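You operate a simulated robot arm through the tools that you are given. There is no shell and no other tool. Be economical: measure what you need, move in short steps, check, and stop when the job is done.

You run a simulated robot arm. Do the job below in one go: nothing can be reset, and whatever is moved stays where it is left.

JOB
Wipe the oil off the stone plate with the felt pad, then stand screw blocks 1 and 3 on it.
Fine: put the pad back. Set down upright: felt pad, what you pick out. What is to be rubbed or washed off counts as gone when no trace of it is left.

The check looks at the end state, three seconds after you hand in, the way a careful person would. Anything else that was tipped, shoved, dropped, spilled or broken makes it a failure.

ROBOT AND FRAMES
A 6-joint arm with a two-finger parallel gripper, fixed in place. Base frame: the origin is at the foot of the arm, x ahead of it, y to its left, z up; the work surface is at about z = 850. Units: mm, rad, N and s.
With the tool pointing down near the work surface it reaches from about 240 to 640 mm from the base axis. Its first joint turns from -1.152 to 1.152 rad. Payload 2.7 kg.
The TCP is the grasp point between the finger pads, 23 mm short of the fingertips. In the tool frame z runs along the fingers and y along their closing line. Largest opening 94 mm; finger width 38, thickness 10; the body of the gripper, 54 by 96 mm, starts 39 mm behind the TCP.
Orientation is told as [roll, pitch, yaw] about the base's x, y, z axes, in that order, counted from this pose: with the fingers straight down and closing along the base's y, the tool's x points along the base's -x, its y along +y and its z along -z.

CONTROLS
- The arm moves only by the tool step_arm. Its argument "deltas" is a list of rows, each a list of 7 numbers: the shift along the tool's x, y, z in mm, then the turn, a rotation vector about the tool's x, y, z in rad, then the gripper command, from -1 (fully open) to 1 (shut), values between in proportion. In form: [[tx, ty, tz, rx, ry, rz, claw], ...]. A call has 1 to 8 rows; each row shifts and turns the commanded pose from where the row before left it, along the tool's axes as they then stand. Each row takes 0.2 s and may step no farther than 50 mm and 0.15 rad from the row before; otherwise, or with a gripper value out of range, the whole call is refused. A pose out of reach is approached as far as the arm can. The call stops where the force on the tool passes 40 N (or 10 N more than at its start, if that is more) or the arm is blocked; 0.2 s more then pass. The fingers move at their own pace (about 45 mm/s each) and stop on an object; they squeeze with about 43 N. The grip force told is the motor's: it shows also when the fingers shut on nothing. Time passes only in rows, and 0.2 s behind the last, so rows that do not move let the fingers close. It gives the time, the measured TCP pose, the force on the tool (base axes), the opening and the grip force at its end, in the units of the frame above (readings bear some noise), with the torque about the TCP (base axes, N m) and any sound that the robot's microphone picked up.
- Cameras (640 x 400 px; columns grow to the right, rows downward): "scene" is fixed at [81.6, -441.8, 1398.8]; the picture's right is [0.69, -0.72, 0.00], its down [-0.44, -0.42, -0.79] and it looks along [0.57, 0.55, -0.61] (base axes); focal length 355 px, centre (320, 200). "wrist" rides on the gripper at [86, 16, -75] in the tool frame; the picture's right is [-0.18, 0.98, 0.00], its down [-0.58, -0.11, -0.81] and it looks along [-0.79, -0.15, 0.59] (tool axes); focal length 243 px, centre (320, 200). There is no depth. A picture from a camera that has moved, and an enlarged one, comes with that camera's place and axes in the base frame and with its lens.
- snapshot(camera): a new picture of that camera. The clock stands still meanwhile.
- close_up(camera, box): a new picture of the part [left, top, right, bottom] of that camera's present view, enlarged. The clock stands still meanwhile.
- sign_off(): hands the job in; it is judged then, once.

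Work in short steps. Places have to be worked out from the pictures, the camera data and where the tool is seen: move nearer, look again, correct. Check each grasp and each placing, and mend what went wrong. You have 120 turns and 76 pictures in all, those below and enlarged ones among them. Open the gripper and draw the arm clear of the work before you hand the job in, unless the task says otherwise; then end with one line.

The tools are called after ">>>" as a command line: name --pt "numbers of a row" for each row, then --argument value for the rest, lists and objects as JSON in quotes. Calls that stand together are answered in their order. step_arm: Moves the arm, as the interface text tells. Its arguments: {"type":"object","properties":{"deltas":{"type":"array"}},"required":["deltas"]} The other tools are called the same way: snapshot (camera) takes a picture; close_up (camera, box) takes an enlarged picture of a part of a camera's view; sign_off () hands the job in.

At the start:

```text
t: 0.0
ee_pos: [324.7, -98.8, 1132.4]
tcp_rot: [0.0, -0.002, -0.001]
ft_force: [0.7, 0.1, -0.5]
moment: [-0.01, -0.03, -0.05]
gripper_width: 94.1
finger_force: 0.0
```

scene: 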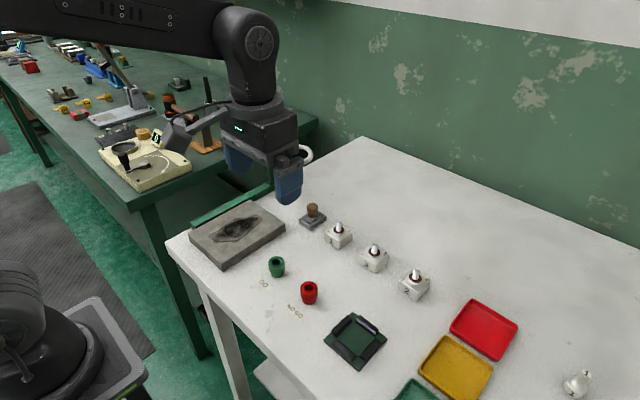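
wrist: 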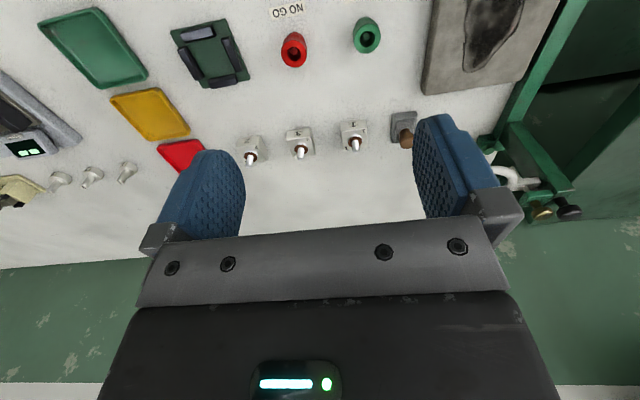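

I start with close views of the stone plate, pad and screw blocks to read the labels and place things.

>>> close_up --camera "scene" --box '[170, 180, 330, 280]'

>>> close_up --camera "scene" --box '[290, 190, 450, 310]'

>>> close_up --camera "wrist" --box '[220, 60, 440, 180]'

```text
4.00 times, centred on (250, 230) of scene
camera zoom: at [81.6, -441.8, 1398.8], right [0.69, -0.72, 0.0], down [-0.44, -0.42, -0.79], along [0.57, 0.55, -0.61], focal length 1422 px, centre (600, 80)
```

zoom: 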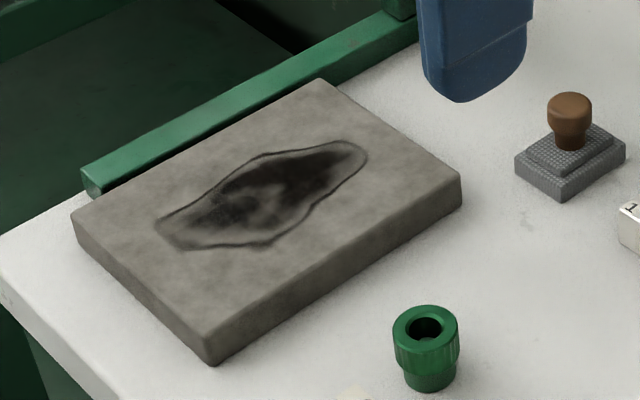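

```text
3.33 times, centred on (370, 250) of scene
camera zoom: at [81.6, -441.8, 1398.8], right [0.69, -0.72, 0.0], down [-0.44, -0.42, -0.79], along [0.57, 0.55, -0.61], focal length 1185 px, centre (153, 33)
```

zoom: 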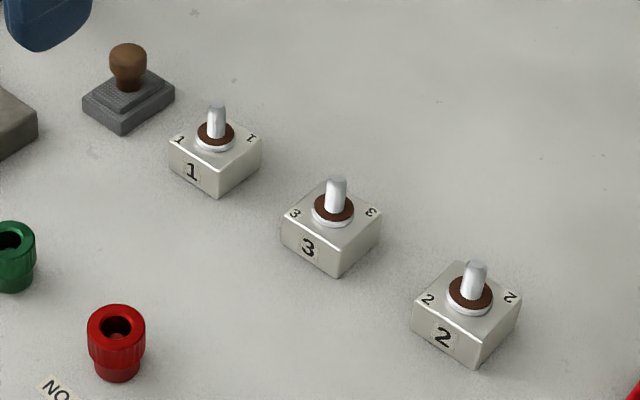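

```text
2.91 times, centred on (330, 120) of wrist
camera zoom: at [236.5, -83.2, 1206.2], right [0.18, 0.98, 0.0], down [0.58, -0.11, 0.81], along [0.79, -0.15, -0.59], focal length 706 px, centre (291, 433)
```

zoom: 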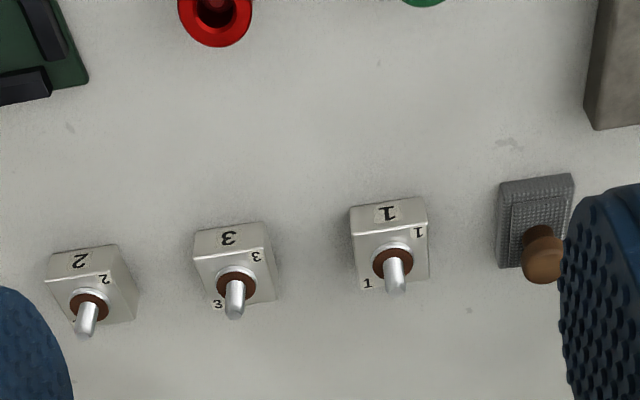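

Worked out: the plate spans about x 291–455, y 26–156, with its top near z 870. The stain covers x 315–436, y 60–123. The pad is at about (524, 10), block 1 at (521, -75) and block 3 at (521, -170). I go above the pad with the fingers half open.

>>> step_arm --pt "-25 13.7 20 0 0 0 -0.1" --pt "-25 13.7 20 0 0 0 -0.1" --pt "-25 13.7 20 0 0 0 -0.1" --pt "-25 13.7 20 0 0 0 -0.1" --pt "-25 13.7 20 0 0 0 -0.1" --pt "-25 13.7 20 0 0 0 -0.1" --pt "-25 13.7 20 0 0 0 -0.1" --pt "-25 13.7 20 0 0 0 -0.1"

>>> snapshot --camera "wrist"

>>> snapshot --camera "scene"

```text
t: 1.8
ee_pos: [521.9, 9.7, 972.0]
tcp_rot: [-0.001, -0.003, -0.001]
ft_force: [0.4, 0.4, 0.3]
moment: [-0.02, -0.03, 0.02]
gripper_width: 51.7
finger_force: 0.0
```

```text
70 pictures are left
camera wrist: at [435.1, 26.0, 1044.8], right [0.18, 0.98, 0.0], down [0.58, -0.11, 0.81], along [0.79, -0.15, -0.59], focal length 243 px, centre (320, 200)
```

wrist: 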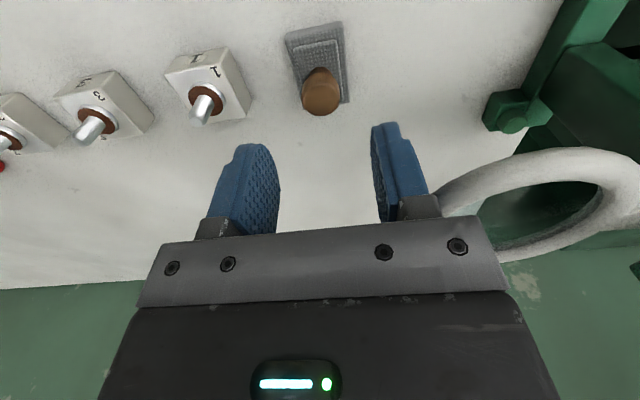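

```text
69 pictures are left
```

scene: 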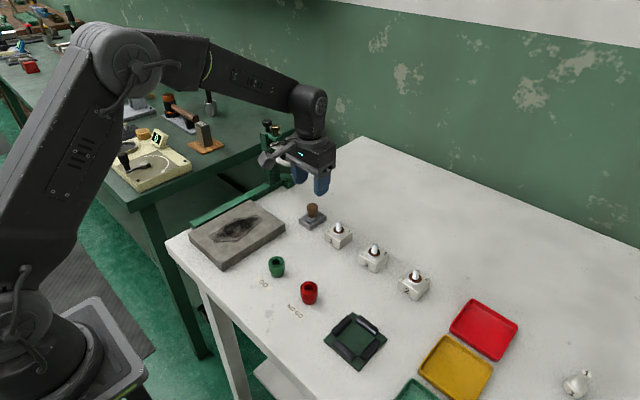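

The knob sits at about (523.6, 10), which agrees with my estimate. I go down to TCP z≈895 and close.

>>> step_arm --pt "-2 0 25 0 0 0 -0.1" --pt "0 0 25 0 0 0 -0.1" --pt "0 0 15 0 0 0 -0.1" --pt "0 0 12 0 0 0 -0.1" --pt "0 0 0 0 0 0 -0.1"

>>> close_up --camera "scene" --box '[270, 160, 370, 240]'

```text
t: 2.6
ee_pos: [527.5, 10.5, 915.2]
tcp_rot: [0.0, -0.01, 0.003]
ft_force: [-6.3, -2.3, 10.5]
moment: [0.53, -0.24, 0.18]
gripper_width: 50.3
finger_force: 0.1
stopped in row 4: the force on the tool passed its limit (the readings are from after the stop); the commanded pose is now the measured one
```

```text
5.00 times, centred on (320, 200) of scene
camera zoom: at [81.3, -441.8, 1398.8], right [0.69, -0.72, 0.0], down [-0.44, -0.42, -0.79], along [0.57, 0.55, -0.61], focal length 1777 px, centre (320, 200)
```

zoom: 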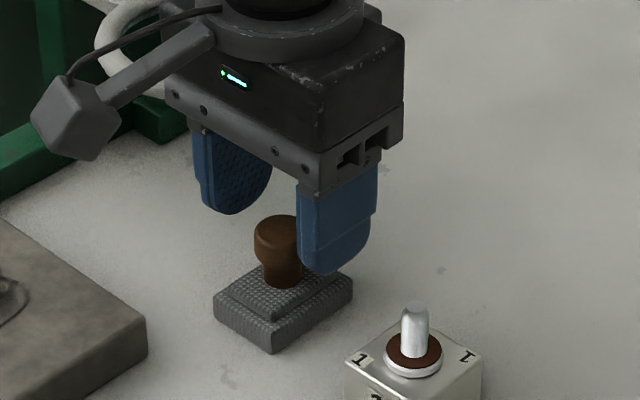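

The tool met something at z≈915, with the fingertips still above the pad base. I look at the whole scene and the wrist view to find the contact.

>>> close_up --camera "scene" --box '[200, 60, 380, 240]'

>>> snapshot --camera "wrist"

```text
2.22 times, centred on (290, 150) of scene
camera zoom: at [81.3, -441.8, 1398.8], right [0.69, -0.72, 0.0], down [-0.44, -0.42, -0.79], along [0.57, 0.55, -0.61], focal length 790 px, centre (387, 311)
```

zoom: 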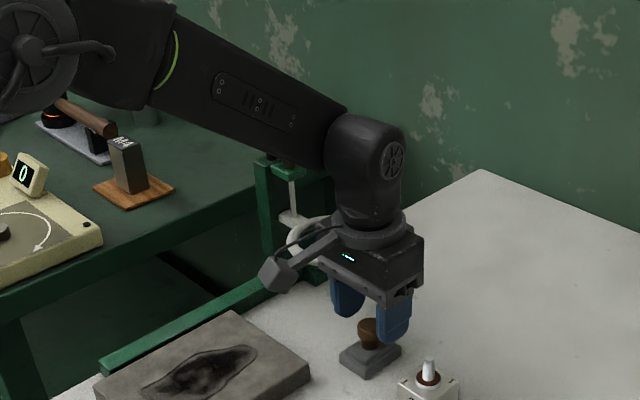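

```text
66 pictures are left
camera wrist: at [439.9, 26.3, 989.8], right [0.18, 0.98, 0.0], down [0.57, -0.11, 0.81], along [0.8, -0.15, -0.58], focal length 243 px, centre (320, 200)
```

wrist: 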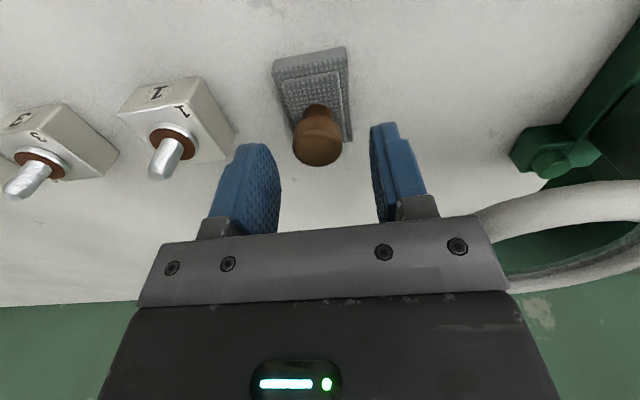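

A white ring handle on the green stand at the bench's left edge is under the left side of the gripper body. I lift straight up and see whether it moved.

>>> step_arm --pt "0 0 -20 0 0 0 -0.1" --pt "0 0 -30 0 0 0 -0.1" --pt "0 0 -40 0 0 0 -0.1" --pt "35 -35 -30 0 0 0 -0.1" --pt "40 -40 -30 0 0 0 -0.1" --pt "40 -40 -30 0 0 0 -0.1"

>>> snapshot --camera "wrist"

>>> close_up --camera "scene" --box '[240, 100, 360, 240]'

```text
refused: row 4 steps farther than a row can; nothing moved
```

```text
65 pictures are left
camera wrist: at [439.9, 26.3, 989.8], right [0.18, 0.98, 0.0], down [0.57, -0.11, 0.81], along [0.8, -0.15, -0.58], focal length 243 px, centre (320, 200)
```

wrist: 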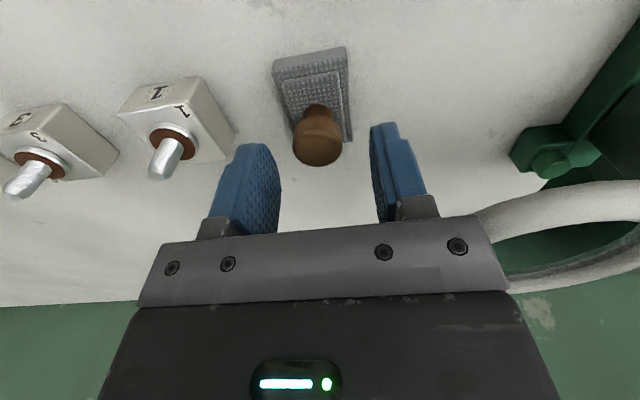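

```text
2.86 times, centred on (300, 170) of scene
camera zoom: at [81.3, -441.8, 1398.8], right [0.69, -0.72, 0.0], down [-0.44, -0.42, -0.79], along [0.57, 0.55, -0.61], focal length 1015 px, centre (377, 286)
```

zoom: 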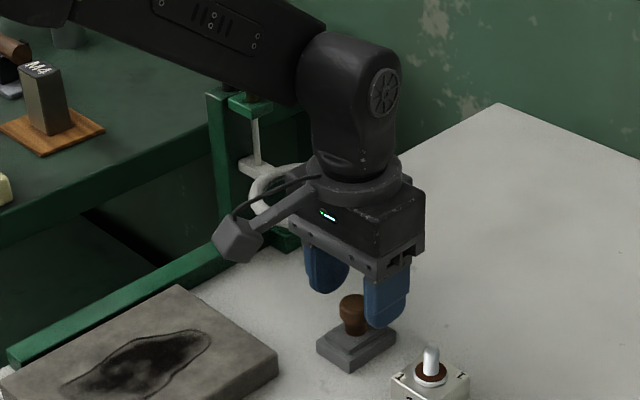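

The step was too long, so I lift with smaller rows.

>>> step_arm --pt "0 0 -20 0 0 0 -0.1" --pt "0 0 -30 0 0 0 -0.1" --pt "0 0 -40 0 0 0 -0.1" --pt "28 -28 -25 0 0 0 -0.1" --pt "28 -28 -25 0 0 0 -0.1" --pt "28 -28 -25 0 0 0 -0.1" --pt "28 -28 -25 0 0 0 -0.1" --pt "28 -28 0 0 0 0 -0.1"

>>> snapshot --camera "wrist"

>>> close_up --camera "scene" --box '[240, 100, 360, 240]'

```text
t: 4.4
ee_pos: [384.3, -132.0, 1107.4]
tcp_rot: [0.0, -0.009, 0.004]
ft_force: [-0.2, -0.7, 0.4]
moment: [0.01, 0.02, 0.01]
gripper_width: 51.9
finger_force: 0.1
```

```text
63 pictures are left
camera wrist: at [296.7, -116.7, 1180.8], right [0.18, 0.98, 0.0], down [0.58, -0.11, 0.81], along [0.8, -0.15, -0.58], focal length 243 px, centre (320, 200)
```

wrist: 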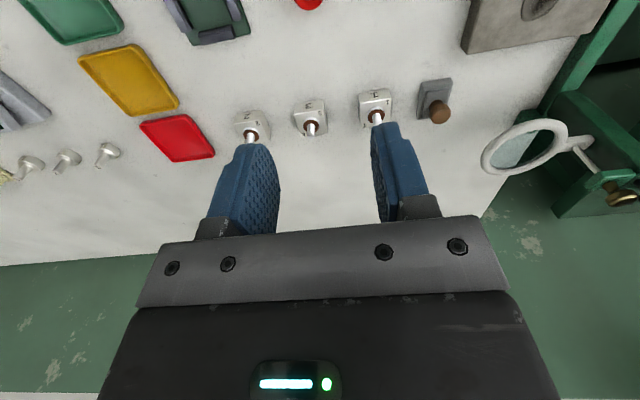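

```text
2.86 times, centred on (300, 170) of scene
camera zoom: at [81.6, -441.8, 1398.8], right [0.69, -0.72, 0.0], down [-0.44, -0.42, -0.79], along [0.57, 0.55, -0.61], focal length 1015 px, centre (377, 286)
```

zoom: 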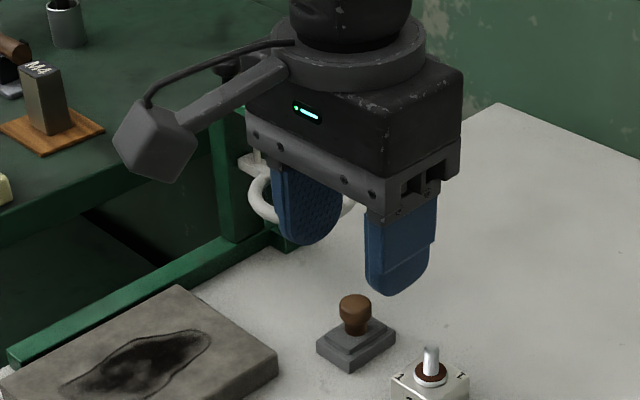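

The obstacle is a magnifier ring on a stand. I return to the start pose to compare with the first pictures and see whether the ring was displaced.

>>> step_arm --pt "30 16 -12 0 0 0 -1" --pt "29.6 17 -13 0 0.007 0.005 -1" --pt "0 0 0 0 0 0 -1"

>>> snapshot --camera "wrist"

>>> snapshot --camera "scene"

```text
t: 5.2
ee_pos: [326.5, -97.7, 1132.0]
tcp_rot: [0.001, 0.0, -0.002]
ft_force: [0.8, 0.0, -0.4]
moment: [0.04, 0.0, -0.01]
gripper_width: 94.0
finger_force: 0.1
```

```text
61 pictures are left
camera wrist: at [239.6, -82.7, 1206.6], right [0.19, 0.98, 0.0], down [0.58, -0.11, 0.81], along [0.79, -0.15, -0.59], focal length 243 px, centre (320, 200)
```

wrist: 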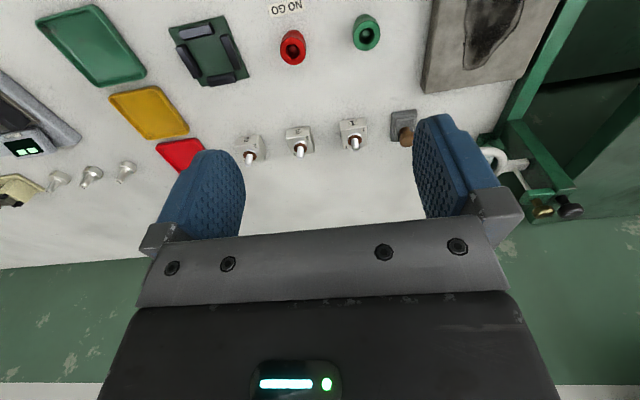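

```text
60 pictures are left
```

scene: 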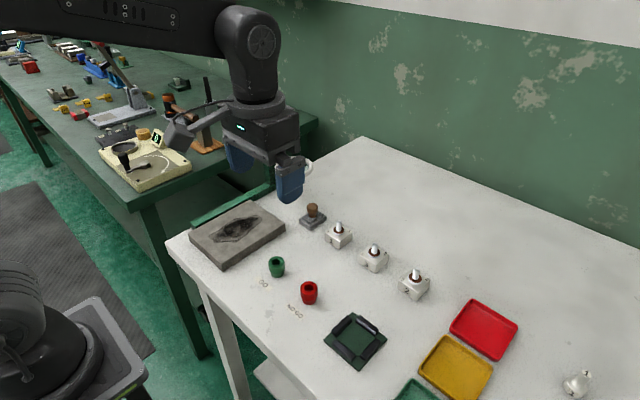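

The ring has sunk: it was at row ~153 in the first scene picture and is now at ~166, so my contact tilted it about its joint. I clear the view and look at the stand closely so I can put it back.

>>> step_arm --pt "0 -40 0 0 0 0 -1" --pt "0 -40 0 0 0 0 -1" --pt "0 -40 0 0 0 0 -1" --pt "0 -40 0 0 0 0 -1" --pt "0 0 0 0 0 0 -1"

>>> close_up --camera "scene" --box '[230, 110, 350, 210]'

>>> close_up --camera "wrist" --box '[400, 60, 640, 220]'

```text
t: 6.4
ee_pos: [325.8, -257.9, 1132.5]
tcp_rot: [0.001, 0.0, -0.002]
ft_force: [1.1, -0.4, -0.8]
moment: [0.01, 0.03, -0.03]
gripper_width: 94.0
finger_force: 0.1
```

```text
4.00 times, centred on (290, 160) of scene
camera zoom: at [81.6, -441.8, 1398.8], right [0.69, -0.72, 0.0], down [-0.44, -0.42, -0.79], along [0.57, 0.55, -0.61], focal length 1422 px, centre (440, 360)
```

zoom: 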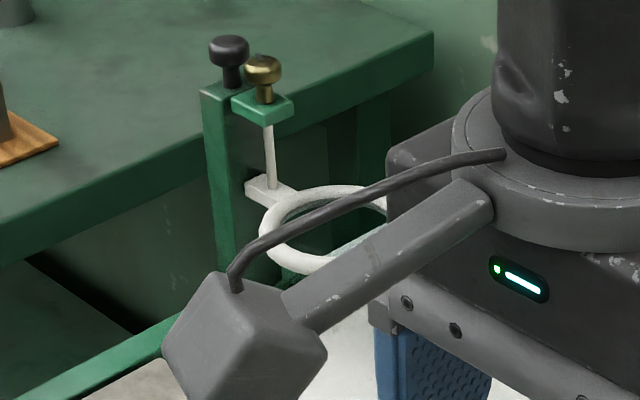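

```text
2.50 times, centred on (520, 140) of wrist
camera zoom: at [239.6, -241.6, 1205.5], right [0.18, 0.98, 0.0], down [0.58, -0.11, 0.81], along [0.79, -0.15, -0.59], focal length 606 px, centre (-180, 350)
```

zoom: 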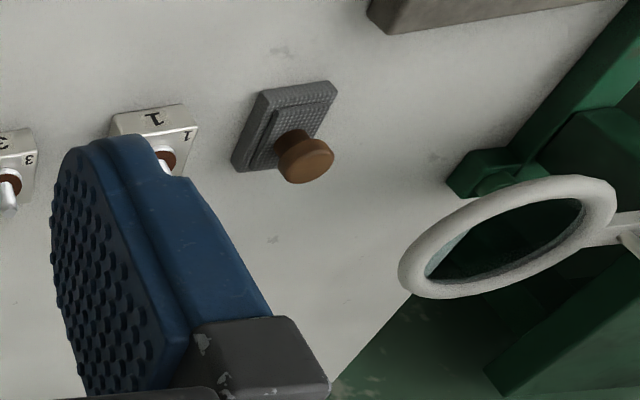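

The ring hangs on a rod under the brass knob and appears to have slid down about 35 mm. I take a better viewpoint to measure it before lifting it back.

>>> step_arm --pt "-19 31.6 18 0 0 0 -1" --pt "-19 31.6 18 0 0 0 -1" --pt "-19 31.6 18 0 0 0 -1" --pt "-19 31.6 18 0 0 0 -1" --pt "-19 31.6 18 0 0 0 -1" --pt "0 0 0 0 0 0 -1"

>>> snapshot --camera "wrist"

>>> close_up --camera "scene" --box '[230, 100, 350, 200]'

```text
t: 7.8
ee_pos: [423.5, -98.4, 1039.2]
tcp_rot: [0.001, -0.001, -0.002]
ft_force: [-0.1, 0.1, -0.5]
moment: [-0.04, 0.01, 0.01]
gripper_width: 94.1
finger_force: 0.0
```

```text
57 pictures are left
camera wrist: at [336.2, -82.3, 1113.7], right [0.19, 0.98, 0.0], down [0.58, -0.11, 0.81], along [0.79, -0.15, -0.59], focal length 243 px, centre (320, 200)
```

wrist: 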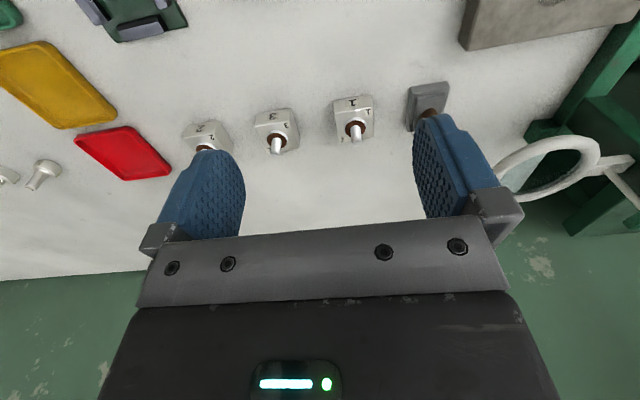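

```text
4.00 times, centred on (290, 150) of scene
camera zoom: at [81.6, -441.7, 1398.8], right [0.69, -0.72, 0.0], down [-0.44, -0.42, -0.79], along [0.57, 0.55, -0.61], focal length 1422 px, centre (440, 400)
```

zoom: 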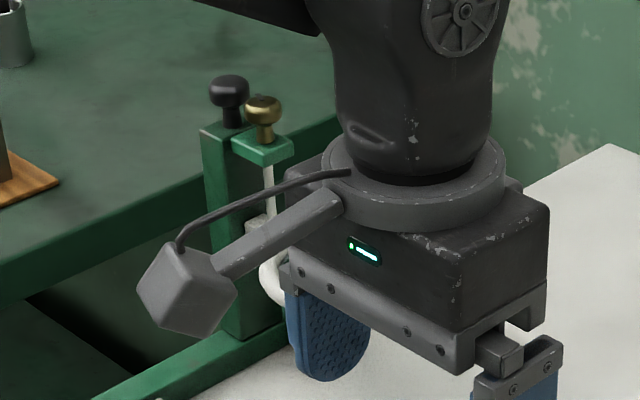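

Triangulating gives the ring at about (545, 100), spanning y 58–143, now at z≈946 (originally ≈983). The gripper body's ±48 mm along y just touched its rim. I'll handle the pad with the gripper turned 90°, which makes its y half-width 27, and lift the ring back afterwards. First I turn the gripper here.

>>> step_arm --pt "0 0 0 0 0 -0.143 -0.1" --pt "0 0 0 0 0 -0.143 -0.1" --pt "0 0 0 0 0 -0.143 -0.1" --pt "0 0 0 0 0 -0.143 -0.1" --pt "0 0 0 0 0 -0.143 -0.1" --pt "0 0 0 0 0 -0.143 -0.1" --pt "0 0 0 0 0 -0.143 -0.1" --pt "0 0 0 0 0 -0.143 -0.1"

>>> step_arm --pt "0 0 0 0 0 -0.143 -0.1" --pt "0 0 0 0 0 -0.143 -0.1" --pt "0 0 0 0 0 -0.141 -0.1" --pt "0 0 0 0 0 0 -0.1"

>>> snapshot --camera "wrist"

>>> snapshot --camera "scene"

```text
t: 9.6
ee_pos: [423.9, -98.0, 1038.3]
tcp_rot: [0.0, 0.001, 1.146]
ft_force: [-0.3, 0.5, 0.6]
moment: [0.01, 0.01, 0.03]
gripper_width: 51.9
finger_force: 0.1
```

```text
t: 10.6
ee_pos: [423.3, -99.4, 1038.0]
tcp_rot: [-0.001, 0.0, 1.572]
ft_force: [0.6, 0.6, 0.6]
moment: [-0.01, 0.04, 0.02]
gripper_width: 51.7
finger_force: 0.1
```

```text
55 pictures are left
camera wrist: at [405.7, -185.7, 1113.0], right [-0.98, 0.18, 0.0], down [0.11, 0.58, 0.81], along [0.15, 0.79, -0.59], focal length 243 px, centre (320, 200)
```

wrist: 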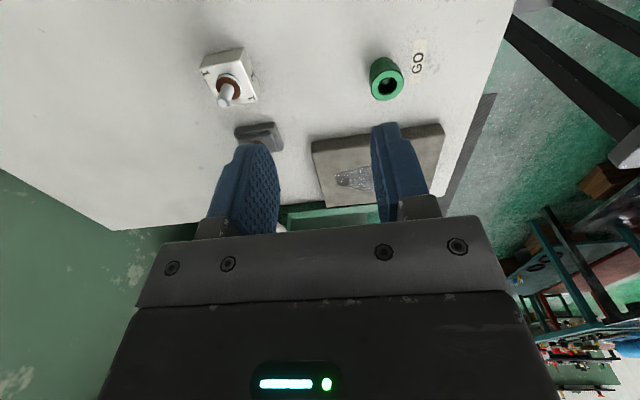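

```text
54 pictures are left
```

scene: 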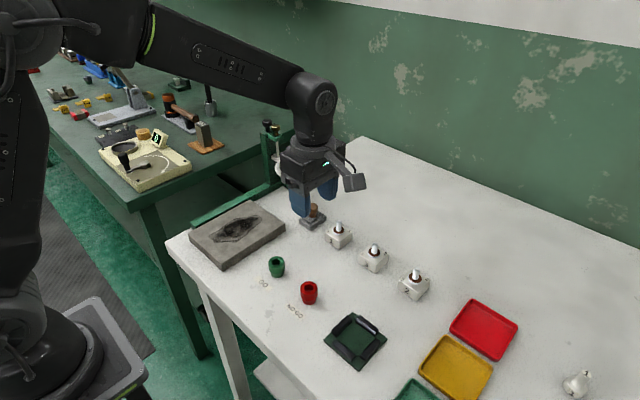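

The gripper is turned with its camera on the -y side. I move over the pad at z≈960.

>>> step_arm --pt "-27.4 -25.1 19.5 0 0 0 -0.1" --pt "-27.4 -25.1 19.5 0 0 0 -0.1" --pt "-27.4 -25.1 19.5 0 0 0 -0.1" --pt "-27.2 -25.1 19.5 0 0 0 -0.1" --pt "0 0 0 0 0 0 -0.1"

>>> snapshot --camera "wrist"

>>> close_up --camera "scene" --box '[250, 110, 370, 240]'

```text
t: 11.8
ee_pos: [522.8, 10.5, 963.1]
tcp_rot: [-0.001, -0.001, 1.568]
ft_force: [-0.2, -0.4, 0.1]
moment: [-0.03, -0.02, 0.0]
gripper_width: 51.6
finger_force: 0.0
```

```text
53 pictures are left
camera wrist: at [505.7, -75.6, 1036.8], right [-0.98, 0.19, 0.0], down [0.11, 0.58, 0.81], along [0.15, 0.79, -0.59], focal length 243 px, centre (320, 200)
```

wrist: 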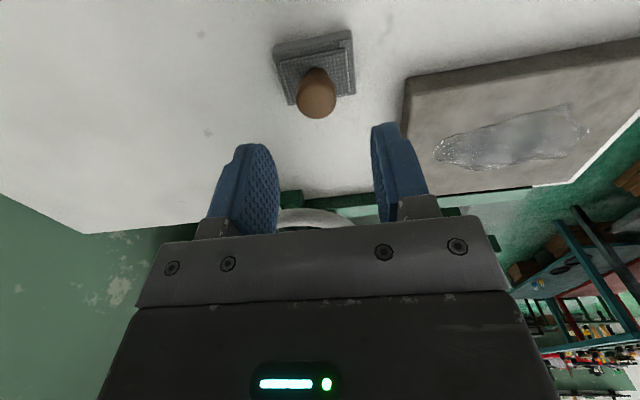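

```text
3.08 times, centred on (310, 175) of scene
camera zoom: at [81.6, -441.7, 1398.8], right [0.69, -0.72, 0.0], down [-0.44, -0.42, -0.79], along [0.57, 0.55, -0.61], focal length 1094 px, centre (351, 277)
```

zoom: 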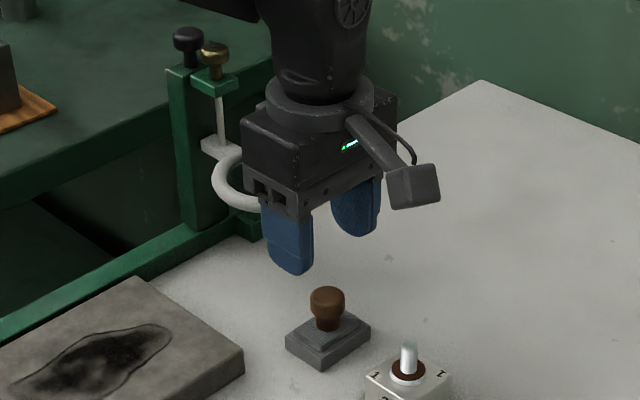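

The knob is at (524.4, 8.7), and the ring's edge at y≈56 leaves about 18 mm of clearance. I go down to z≈896 in short rows.

>>> step_arm --pt "1.5 -1.5 20 0 0 0 -0.1" --pt "0 0 18 0 0 0 -0.1" --pt "0 0 15 0 0 0 -0.1" --pt "0 0 10 0 0 0 -0.1" --pt "0 0 4 0 0 0 -0.1" --pt "0 0 0 0 0 0 -0.1"

>>> close_up --camera "scene" --box '[260, 140, 370, 240]'

>>> snapshot --camera "wrist"

```text
t: 12.8
ee_pos: [523.5, 9.2, 910.2]
tcp_rot: [-0.014, 0.0, 1.572]
ft_force: [0.0, 0.0, 6.3]
moment: [0.36, 0.02, -0.02]
gripper_width: 51.9
finger_force: 0.0
stopped in row 4: the force on the tool passed its limit (the readings are from after the stop); the commanded pose is now the measured one
```

```text
4.00 times, centred on (315, 190) of scene
camera zoom: at [81.5, -441.8, 1398.9], right [0.69, -0.72, 0.0], down [-0.44, -0.42, -0.79], along [0.57, 0.55, -0.61], focal length 1422 px, centre (340, 240)
```

zoom: 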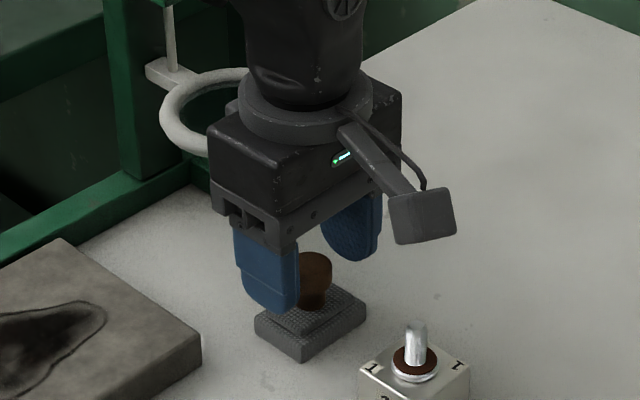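

```text
50 pictures are left
camera wrist: at [507.6, -77.2, 983.4], right [-0.98, 0.18, -0.01], down [0.1, 0.58, 0.81], along [0.16, 0.79, -0.59], focal length 243 px, centre (320, 200)
```

wrist: 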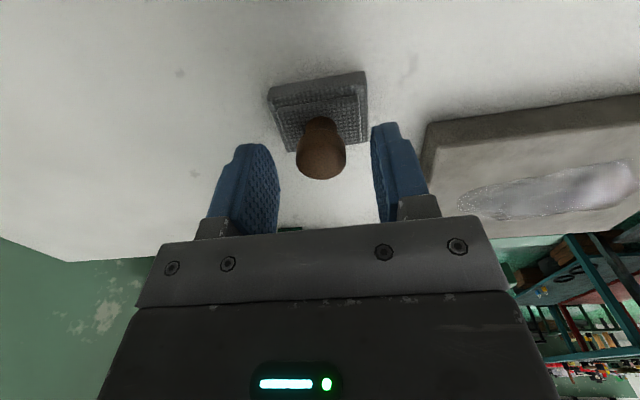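

It stopped again; the moment/force ratio (~57 mm towards +y) says the back of the gripper touches the ring, which sank about 5 mm more. I lift off and lean the tool's top away from the ring by 0.35 rad, so only the fingers reach the pad.

>>> step_arm --pt "0 0 -20 0 0 0 -0.1" --pt "0 0 -30 0 0 0 -0.1" --pt "20 0 -35 0 0 0 -0.1" --pt "0 0 0 0 -0.117 0 -0.1" --pt "0 0 0 0 -0.117 0 -0.1" --pt "0 0 0 0 -0.116 0 -0.1" --pt "0 0 0 0 0 0 -0.1"

>>> snapshot --camera "wrist"

>>> close_up --camera "scene" --box '[250, 100, 370, 240]'

```text
t: 14.4
ee_pos: [523.8, -9.4, 992.6]
tcp_rot: [-0.013, -0.352, 1.577]
ft_force: [0.1, -0.4, -0.1]
moment: [-0.01, -0.02, -0.02]
gripper_width: 51.7
finger_force: 0.1
```

```text
49 pictures are left
camera wrist: at [507.3, -117.2, 1031.5], right [-0.98, 0.17, 0.05], down [0.1, 0.27, 0.96], along [0.15, 0.95, -0.28], focal length 243 px, centre (320, 200)
```

wrist: 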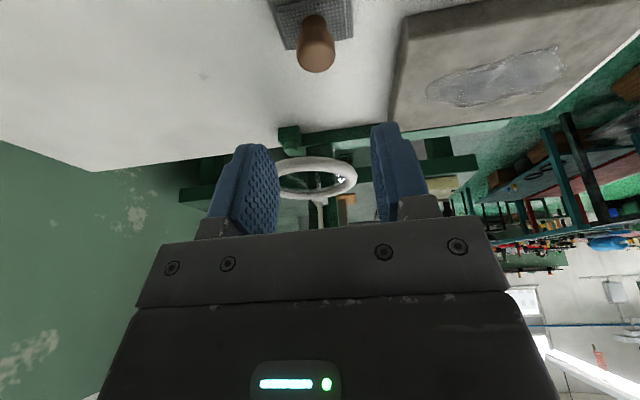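

```text
2.86 times, centred on (310, 170) of scene
camera zoom: at [81.6, -441.8, 1398.8], right [0.69, -0.72, 0.0], down [-0.44, -0.42, -0.79], along [0.57, 0.55, -0.61], focal length 1015 px, centre (349, 286)
```

zoom: 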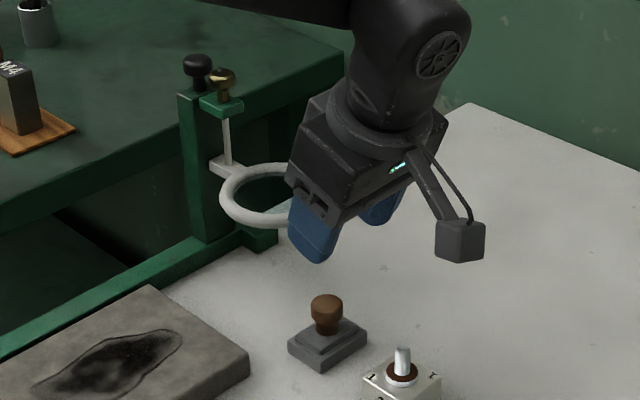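

With the lean, the ring shows clear: near edge at y≈51, z≈946. I lean a little more (0.42 rad in total) and come down to z≈930 at the pad, watching the force.

>>> step_arm --pt "0 0 0 0 -0.07 0 -0.1" --pt "5 -0.6 20.6 0 0 0 -0.1" --pt "5 0 20.6 0 0 0 -0.1" --pt "5 0 20.6 0 0 0 -0.1" --pt "0 0 0 0 0 0 -0.1"

>>> snapshot --camera "wrist"

>>> close_up --camera "scene" --box '[260, 130, 380, 240]'

```text
t: 15.6
ee_pos: [525.4, 0.3, 931.1]
tcp_rot: [-0.011, -0.419, 1.578]
ft_force: [-0.7, -0.1, -0.5]
moment: [0.0, 0.06, -0.03]
gripper_width: 51.6
finger_force: 0.1
```

```text
47 pictures are left
camera wrist: at [508.8, -108.7, 962.6], right [-0.98, 0.17, 0.07], down [0.1, 0.2, 0.97], along [0.15, 0.97, -0.21], focal length 243 px, centre (320, 200)
```

wrist: 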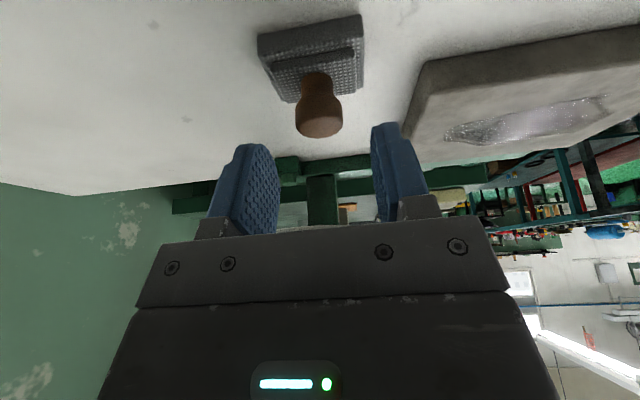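

```text
3.64 times, centred on (320, 185) of scene
camera zoom: at [81.6, -441.8, 1398.8], right [0.69, -0.72, 0.0], down [-0.44, -0.42, -0.79], along [0.57, 0.55, -0.61], focal length 1292 px, centre (320, 254)
```

zoom: 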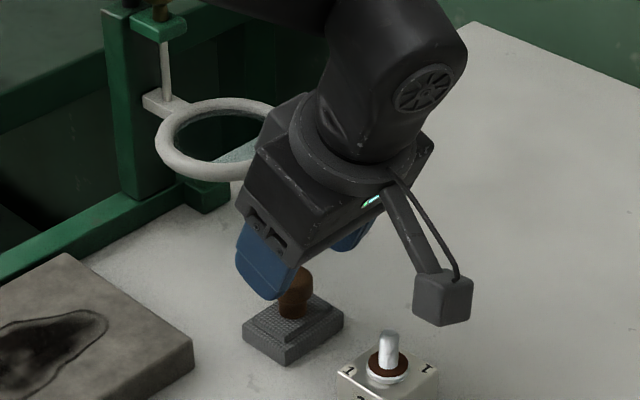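

No contact, and the ring is clear. I continue to (524.4, 2, 902).

>>> step_arm --pt "3.4 0.5 9.1 0 0 0 -0.1" --pt "3.4 0.5 9.1 0 0 0 -0.1" --pt "3.3 0 9.1 0 0 0 -0.1" --pt "0 0 0 0 0 0 -0.1"

>>> snapshot --camera "wrist"

>>> close_up --camera "scene" --box '[260, 150, 380, 240]'

```text
t: 16.6
ee_pos: [524.3, 2.5, 901.3]
tcp_rot: [-0.014, -0.42, 1.577]
ft_force: [-0.4, -0.3, -0.4]
moment: [-0.01, -0.02, 0.02]
gripper_width: 51.5
finger_force: 0.0
```

```text
45 pictures are left
camera wrist: at [506.8, -106.7, 933.0], right [-0.98, 0.17, 0.06], down [0.1, 0.2, 0.97], along [0.15, 0.97, -0.22], focal length 243 px, centre (320, 200)
```

wrist: 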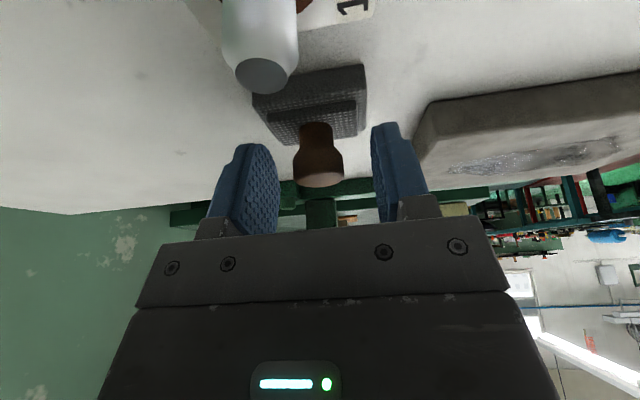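

```text
4.44 times, centred on (320, 195) of scene
camera zoom: at [81.6, -441.8, 1398.8], right [0.69, -0.72, 0.0], down [-0.44, -0.42, -0.79], along [0.57, 0.55, -0.61], focal length 1579 px, centre (320, 222)
```

zoom: 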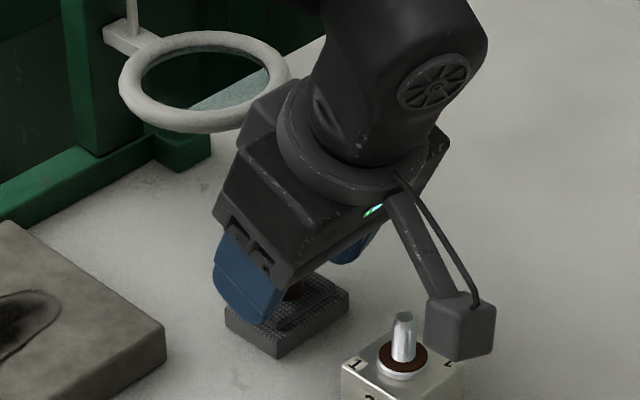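

The fingers straddle the knob with no contact force. I close.

>>> step_arm --pt "0 0 0 0 0 0 1" --pt "0 0 0 0 0 0 1" --pt "0 0 0 0 0 0 1" --pt "0 0 0 0 0 0 1" --pt "0 0 0 0 0 0 1"

```text
t: 17.8
ee_pos: [522.9, 3.2, 901.4]
tcp_rot: [-0.01, -0.421, 1.579]
ft_force: [0.1, 0.0, 0.3]
moment: [-0.01, -0.03, 0.01]
gripper_width: 24.1
finger_force: 42.9
```

The knob is held at 24 mm with full squeeze. I lift straight up 60 mm and check.

>>> step_arm --pt "-4.1 0 -9.1 0 0 0 1" --pt "-6.1 0 -13.7 0 0 0 1" --pt "-7.15 0 -16 0 0 0 1" --pt "-7.15 0 -16 0 0 0 1" --pt "0 0 0 0 0 0 1"

>>> snapshot --camera "scene"

>>> snapshot --camera "wrist"

```text
t: 19.0
ee_pos: [523.1, 3.0, 962.5]
tcp_rot: [-0.01, -0.422, 1.577]
ft_force: [-0.1, -0.5, -0.1]
moment: [0.0, -0.02, 0.02]
gripper_width: 24.2
finger_force: 43.1
```

```text
43 pictures are left
```

scene: 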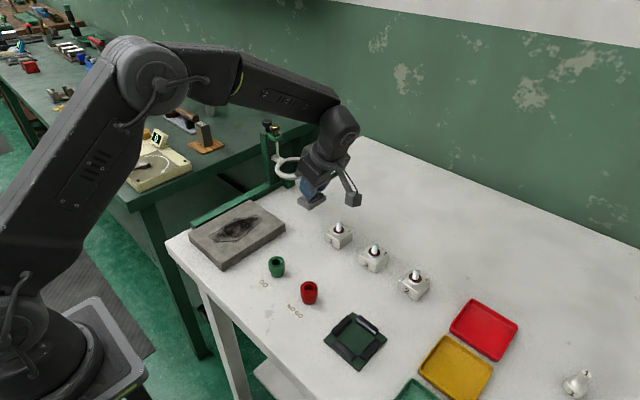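

```text
42 pictures are left
camera wrist: at [505.7, -107.9, 994.0], right [-0.98, 0.17, 0.07], down [0.1, 0.2, 0.97], along [0.15, 0.97, -0.22], focal length 243 px, centre (320, 200)
```

wrist: 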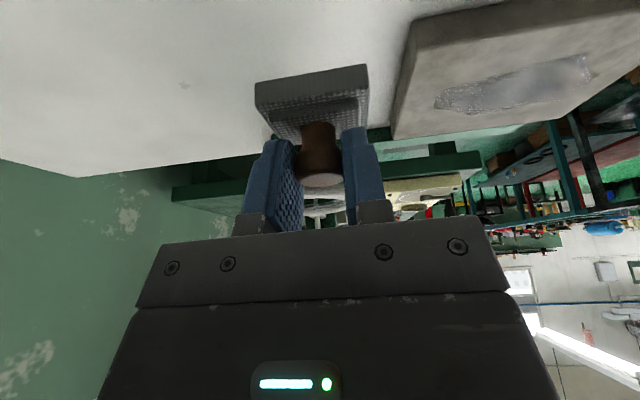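

The pad is held level, with its centre about (+1, +7) from the TCP. I carry it to above one end of the stain, first in -x and then in +y, to z≈937.

>>> step_arm --pt "0 35 0 0 0 0 1" --pt "0 35 0 0 0 0 1" --pt "0 34 0 0 0 0 1" --pt "-28.3 0 12.6 0 0 0 1" --pt "-28.3 0 12.6 0 0 0 1" --pt "10.2 0 22.8 0 0 0 1" --pt "0 0 0 0 0 0 1"

>>> close_up --camera "scene" --box '[170, 150, 330, 280]'

```text
t: 20.6
ee_pos: [423.0, 64.9, 934.6]
tcp_rot: [-0.011, -0.419, 1.578]
ft_force: [0.4, 0.5, -0.7]
moment: [0.04, 0.0, -0.03]
gripper_width: 24.1
finger_force: 43.1
```

```text
3.08 times, centred on (250, 215) of scene
camera zoom: at [81.6, -441.8, 1398.8], right [0.69, -0.72, 0.0], down [-0.44, -0.42, -0.79], along [0.57, 0.55, -0.61], focal length 1094 px, centre (535, 154)
```

zoom: 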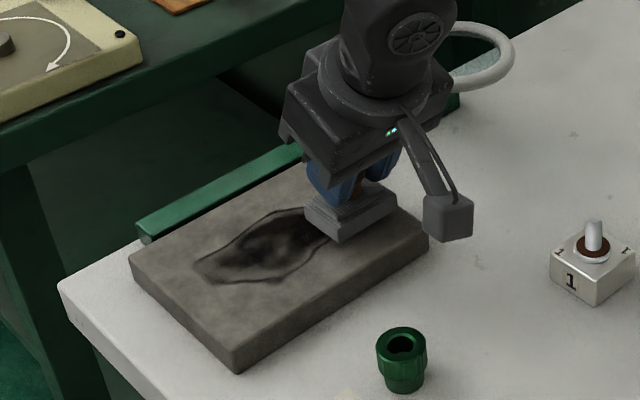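

The pad is above the far end of the stain. I go down in small steps until it touches.

>>> step_arm --pt "1.2 0 2.7 0 0 0 1" --pt "1.2 0 2.7 0 0 0 1" --pt "1.2 0 2.7 0 0 0 1" --pt "0.8 0 1.8 0 0 0 1" --pt "0 0 0 0 0 0 1"

```text
t: 21.8
ee_pos: [420.1, 65.4, 926.5]
tcp_rot: [-0.013, -0.42, 1.578]
ft_force: [-2.6, 1.0, 11.2]
moment: [0.06, 0.04, 0.03]
gripper_width: 24.1
finger_force: 42.8
```

There is contact with 11 N on the plate. I wipe along -x.

>>> step_arm --pt "0 6 0 0 0 0 1" --pt "0 12 0 0 0 0 1" --pt "0 12 0 0 0 0 1" --pt "0 12 0 0 0 0 1" --pt "0 12 0 0 0 0 1" --pt "0 12 0 0 0 0 1" --pt "0 12 0 0 0 0 1" --pt "0 8 0 0 0 0 1"

>>> close_up --camera "scene" --box '[170, 150, 330, 280]'

```text
t: 23.6
ee_pos: [334.6, 65.0, 925.1]
tcp_rot: [-0.02, -0.421, 1.582]
ft_force: [11.4, 1.7, 26.7]
moment: [0.18, -0.29, -0.06]
gripper_width: 24.3
finger_force: 43.3
```

```text
3.08 times, centred on (250, 215) of scene
camera zoom: at [81.6, -441.8, 1398.8], right [0.69, -0.72, 0.0], down [-0.44, -0.42, -0.79], along [0.57, 0.55, -0.61], focal length 1094 px, centre (535, 154)
```

zoom: 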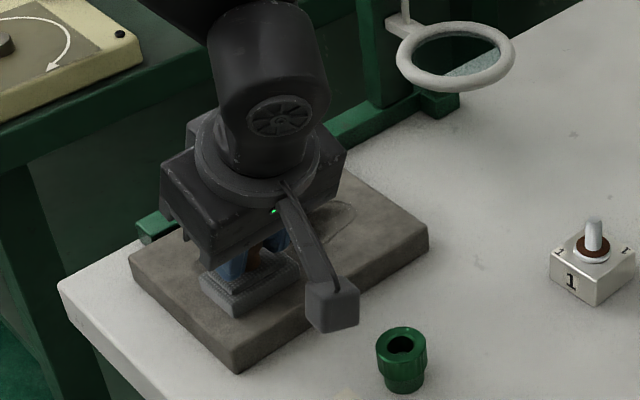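

It is wiping well, at 27 N. I ease off 1 mm, shift +y by 17 and go back along +x.

>>> step_arm --pt "-8 0 3 0 0 0 1" --pt "-8 0 3 0 0 0 1" --pt "0 -14 0 0 0 0 1" --pt "0 -14 0 0 0 0 1" --pt "0 -14 0 0 0 0 1" --pt "0 -14 0 0 0 0 1" --pt "0 -14 0 0 0 0 1" --pt "0 -15 0 0 0 0 1"

>>> step_arm --pt "-7.8 0 3.5 0 0 0 1" --pt "-7.8 0 3.5 0 0 0 1" --pt "0 14 0 0 0 0 1" --pt "0 14 0 0 0 0 1" --pt "0 14 0 0 0 0 1" --pt "0 14 0 0 0 0 1" --pt "0 14 0 0 0 0 1" --pt "0 15 0 0 0 0 1"

>>> close_up --camera "scene" --box '[170, 150, 330, 280]'

```text
t: 24.3
ee_pos: [335.9, 81.7, 925.3]
tcp_rot: [0.001, -0.423, 1.577]
ft_force: [0.6, 0.8, 4.1]
moment: [0.01, -0.1, -0.02]
gripper_width: 24.3
finger_force: 42.7
stopped in row 3: the force on the tool passed its limit (the readings are from after the stop); the commanded pose is now the measured one
```

```text
t: 26.1
ee_pos: [249.2, 101.6, 922.9]
tcp_rot: [0.006, -0.424, 1.572]
ft_force: [-0.6, 0.8, -0.4]
moment: [-0.04, 0.0, -0.01]
gripper_width: 24.3
finger_force: 42.8
```

```text
3.08 times, centred on (250, 215) of scene
camera zoom: at [81.6, -441.8, 1398.9], right [0.69, -0.72, 0.0], down [-0.44, -0.42, -0.79], along [0.57, 0.55, -0.61], focal length 1094 px, centre (535, 154)
```

zoom: 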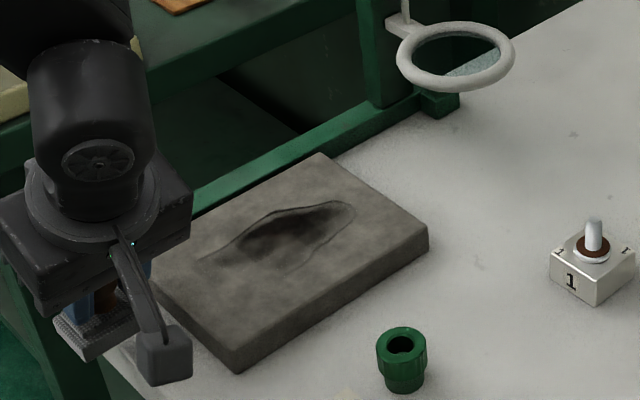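

One row of the first call hit the force limit, so the second ran off the plate's end. The pad is still held and the plate has not moved. I lift, return over the stain and check the pad.

>>> step_arm --pt "-8.2 0 -18.3 0 0 0 1" --pt "0 -35 0 0 0 0 1" --pt "0 -35 0 0 0 0 1" --pt "0 -35 0 0 0 0 1" --pt "0 -35 0 0 0 0 1" --pt "0 -33 0 0 0 0 1" --pt "0 0 0 0 0 0 1"

>>> close_up --camera "scene" --box '[170, 150, 330, 280]'

>>> snapshot --camera "wrist"

```text
t: 27.7
ee_pos: [422.2, 100.5, 944.3]
tcp_rot: [0.001, -0.424, 1.576]
ft_force: [0.6, 0.5, -0.2]
moment: [0.01, 0.0, 0.0]
gripper_width: 24.0
finger_force: 42.8
```

```text
3.08 times, centred on (250, 215) of scene
camera zoom: at [81.6, -441.8, 1398.8], right [0.69, -0.72, 0.0], down [-0.44, -0.42, -0.79], along [0.57, 0.55, -0.61], focal length 1094 px, centre (535, 154)
```

zoom: 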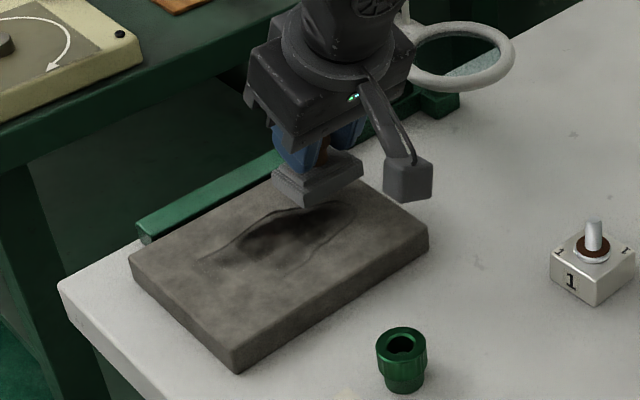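

```text
37 pictures are left
camera wrist: at [406.0, -9.1, 976.0], right [-0.98, 0.16, 0.08], down [0.11, 0.2, 0.97], along [0.14, 0.97, -0.21], focal length 243 px, centre (320, 200)
```

wrist: 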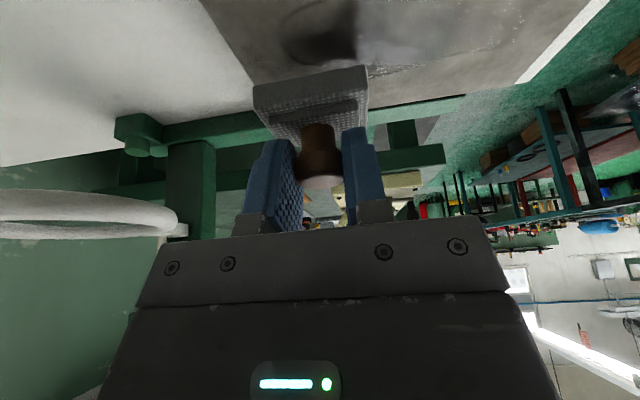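

The pad is still square in the grip, and the remaining stain is x 323–430, y 70–115. I press down again here and wipe along -x.

>>> step_arm --pt "3.3 0 7.3 0 0 0 1" --pt "2.4 0 5.5 0 0 0 1" --pt "1.4 0 3.2 0 0 0 1" --pt "1.2 0 2.7 0 0 0 1" --pt "0 0 0 0 0 0 1"

```text
t: 28.9
ee_pos: [422.5, 99.5, 924.3]
tcp_rot: [0.0, -0.425, 1.576]
ft_force: [-2.8, -1.3, 9.8]
moment: [-0.01, 0.46, 0.03]
gripper_width: 24.0
finger_force: 43.1
```

Contact is at 10 N. I wipe -x to about 333.

>>> step_arm --pt "0 11 0.3 0 0 0 1" --pt "0 11 0 0 0 0 1" --pt "0 11 0 0 0 0 1" --pt "0 11 0 0 0 0 1" --pt "0 11 0 0 0 0 1" --pt "0 11 0 0 0 0 1" --pt "0 11 0 0 0 0 1" --pt "0 11 0 0 0 0 1"

```text
t: 30.7
ee_pos: [335.1, 98.1, 925.8]
tcp_rot: [0.002, -0.423, 1.576]
ft_force: [0.4, -0.1, -0.5]
moment: [0.03, -0.02, 0.02]
gripper_width: 24.2
finger_force: 43.3
```

The force fell to zero by the end. I look before the next pass.

>>> close_up --camera "scene" --box '[170, 150, 330, 280]'

>>> snapshot --camera "wrist"

```text
3.08 times, centred on (250, 215) of scene
camera zoom: at [81.6, -441.8, 1398.8], right [0.69, -0.72, 0.0], down [-0.44, -0.42, -0.79], along [0.57, 0.55, -0.61], focal length 1094 px, centre (535, 154)
```

zoom: 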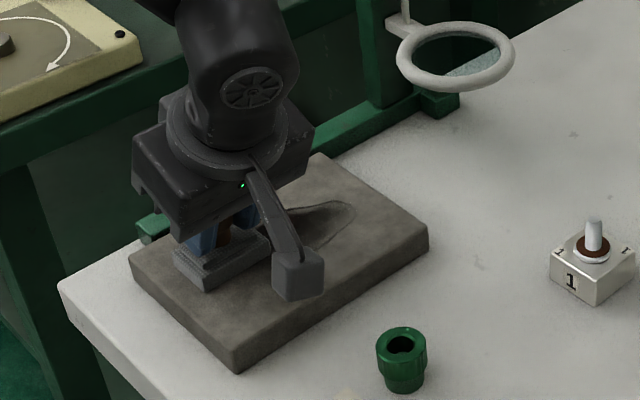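

```text
35 pictures are left
camera wrist: at [318.6, -11.8, 957.4], right [-0.98, 0.16, 0.08], down [0.11, 0.2, 0.97], along [0.14, 0.97, -0.21], focal length 243 px, centre (320, 200)
```

wrist: 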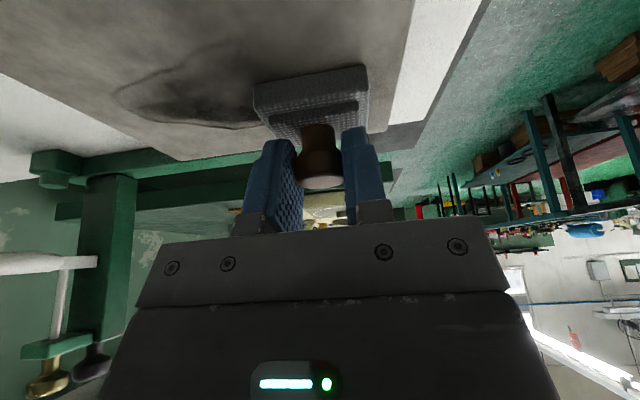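

The pad sits just at the surface. I press down to get about 15 N.

>>> step_arm --pt "0.6 0 1.4 0 0 0 1" --pt "0.6 0 1.4 0 0 0 1" --pt "0 0 0 0 0 0 1"

```text
t: 31.4
ee_pos: [336.0, 99.8, 924.4]
tcp_rot: [-0.002, -0.425, 1.578]
ft_force: [-2.6, -1.2, 6.2]
moment: [0.06, -0.05, -0.01]
gripper_width: 24.1
finger_force: 42.5
stopped in row 3: the force on the tool passed its limit (the readings are from after the stop); the commanded pose is now the measured one
```

The contact is stiff. From here I add about 0.4 mm and wipe +x.

>>> step_arm --pt "0.15 -10 0.35 0 0 0 1" --pt "0 -12 0 0 0 0 1" --pt "0 -12 0 0 0 0 1" --pt "0 -12 0 0 0 0 1" --pt "0 -12 0 0 0 0 1" --pt "0 -12 0 0 0 0 1" --pt "0 -12 0 0 0 0 1"

```text
t: 33.0
ee_pos: [418.4, 99.0, 923.8]
tcp_rot: [-0.001, -0.426, 1.577]
ft_force: [-9.1, 1.1, 21.1]
moment: [0.26, 0.16, 0.06]
gripper_width: 23.9
finger_force: 42.9
```

21 N, a good pass. I shift -y by 14 and wipe -x.

>>> step_arm --pt "12.5 0 -6.2 0 0 0 1" --pt "0 12 0 0 0 0 1" --pt "0 12 0 0 0 0 1" --pt "0 12 0 0 0 0 1" --pt "0 12 0 0 0 0 1" --pt "0 12 0 0 0 0 1" --pt "0 12 0 0 0 0 1" --pt "0 12 0 0 0 0 1"

>>> close_up --camera "scene" --box '[170, 150, 330, 280]'

```text
t: 34.8
ee_pos: [334.3, 85.6, 924.5]
tcp_rot: [-0.005, -0.427, 1.579]
ft_force: [7.2, -0.5, 16.0]
moment: [0.14, -0.07, -0.01]
gripper_width: 23.9
finger_force: 43.6
```

```text
3.08 times, centred on (250, 215) of scene
camera zoom: at [81.6, -441.8, 1398.8], right [0.69, -0.72, 0.0], down [-0.44, -0.42, -0.79], along [0.57, 0.55, -0.61], focal length 1094 px, centre (535, 154)
```

zoom: 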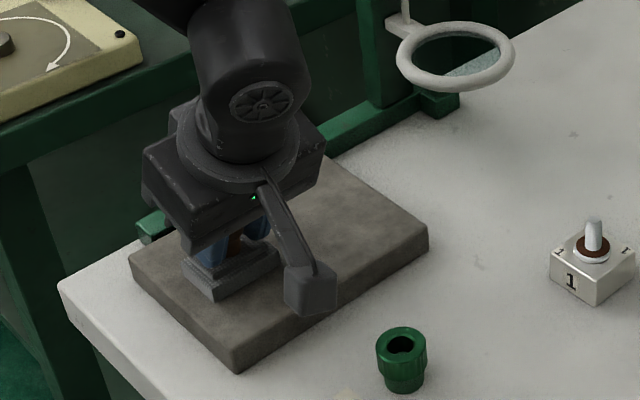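

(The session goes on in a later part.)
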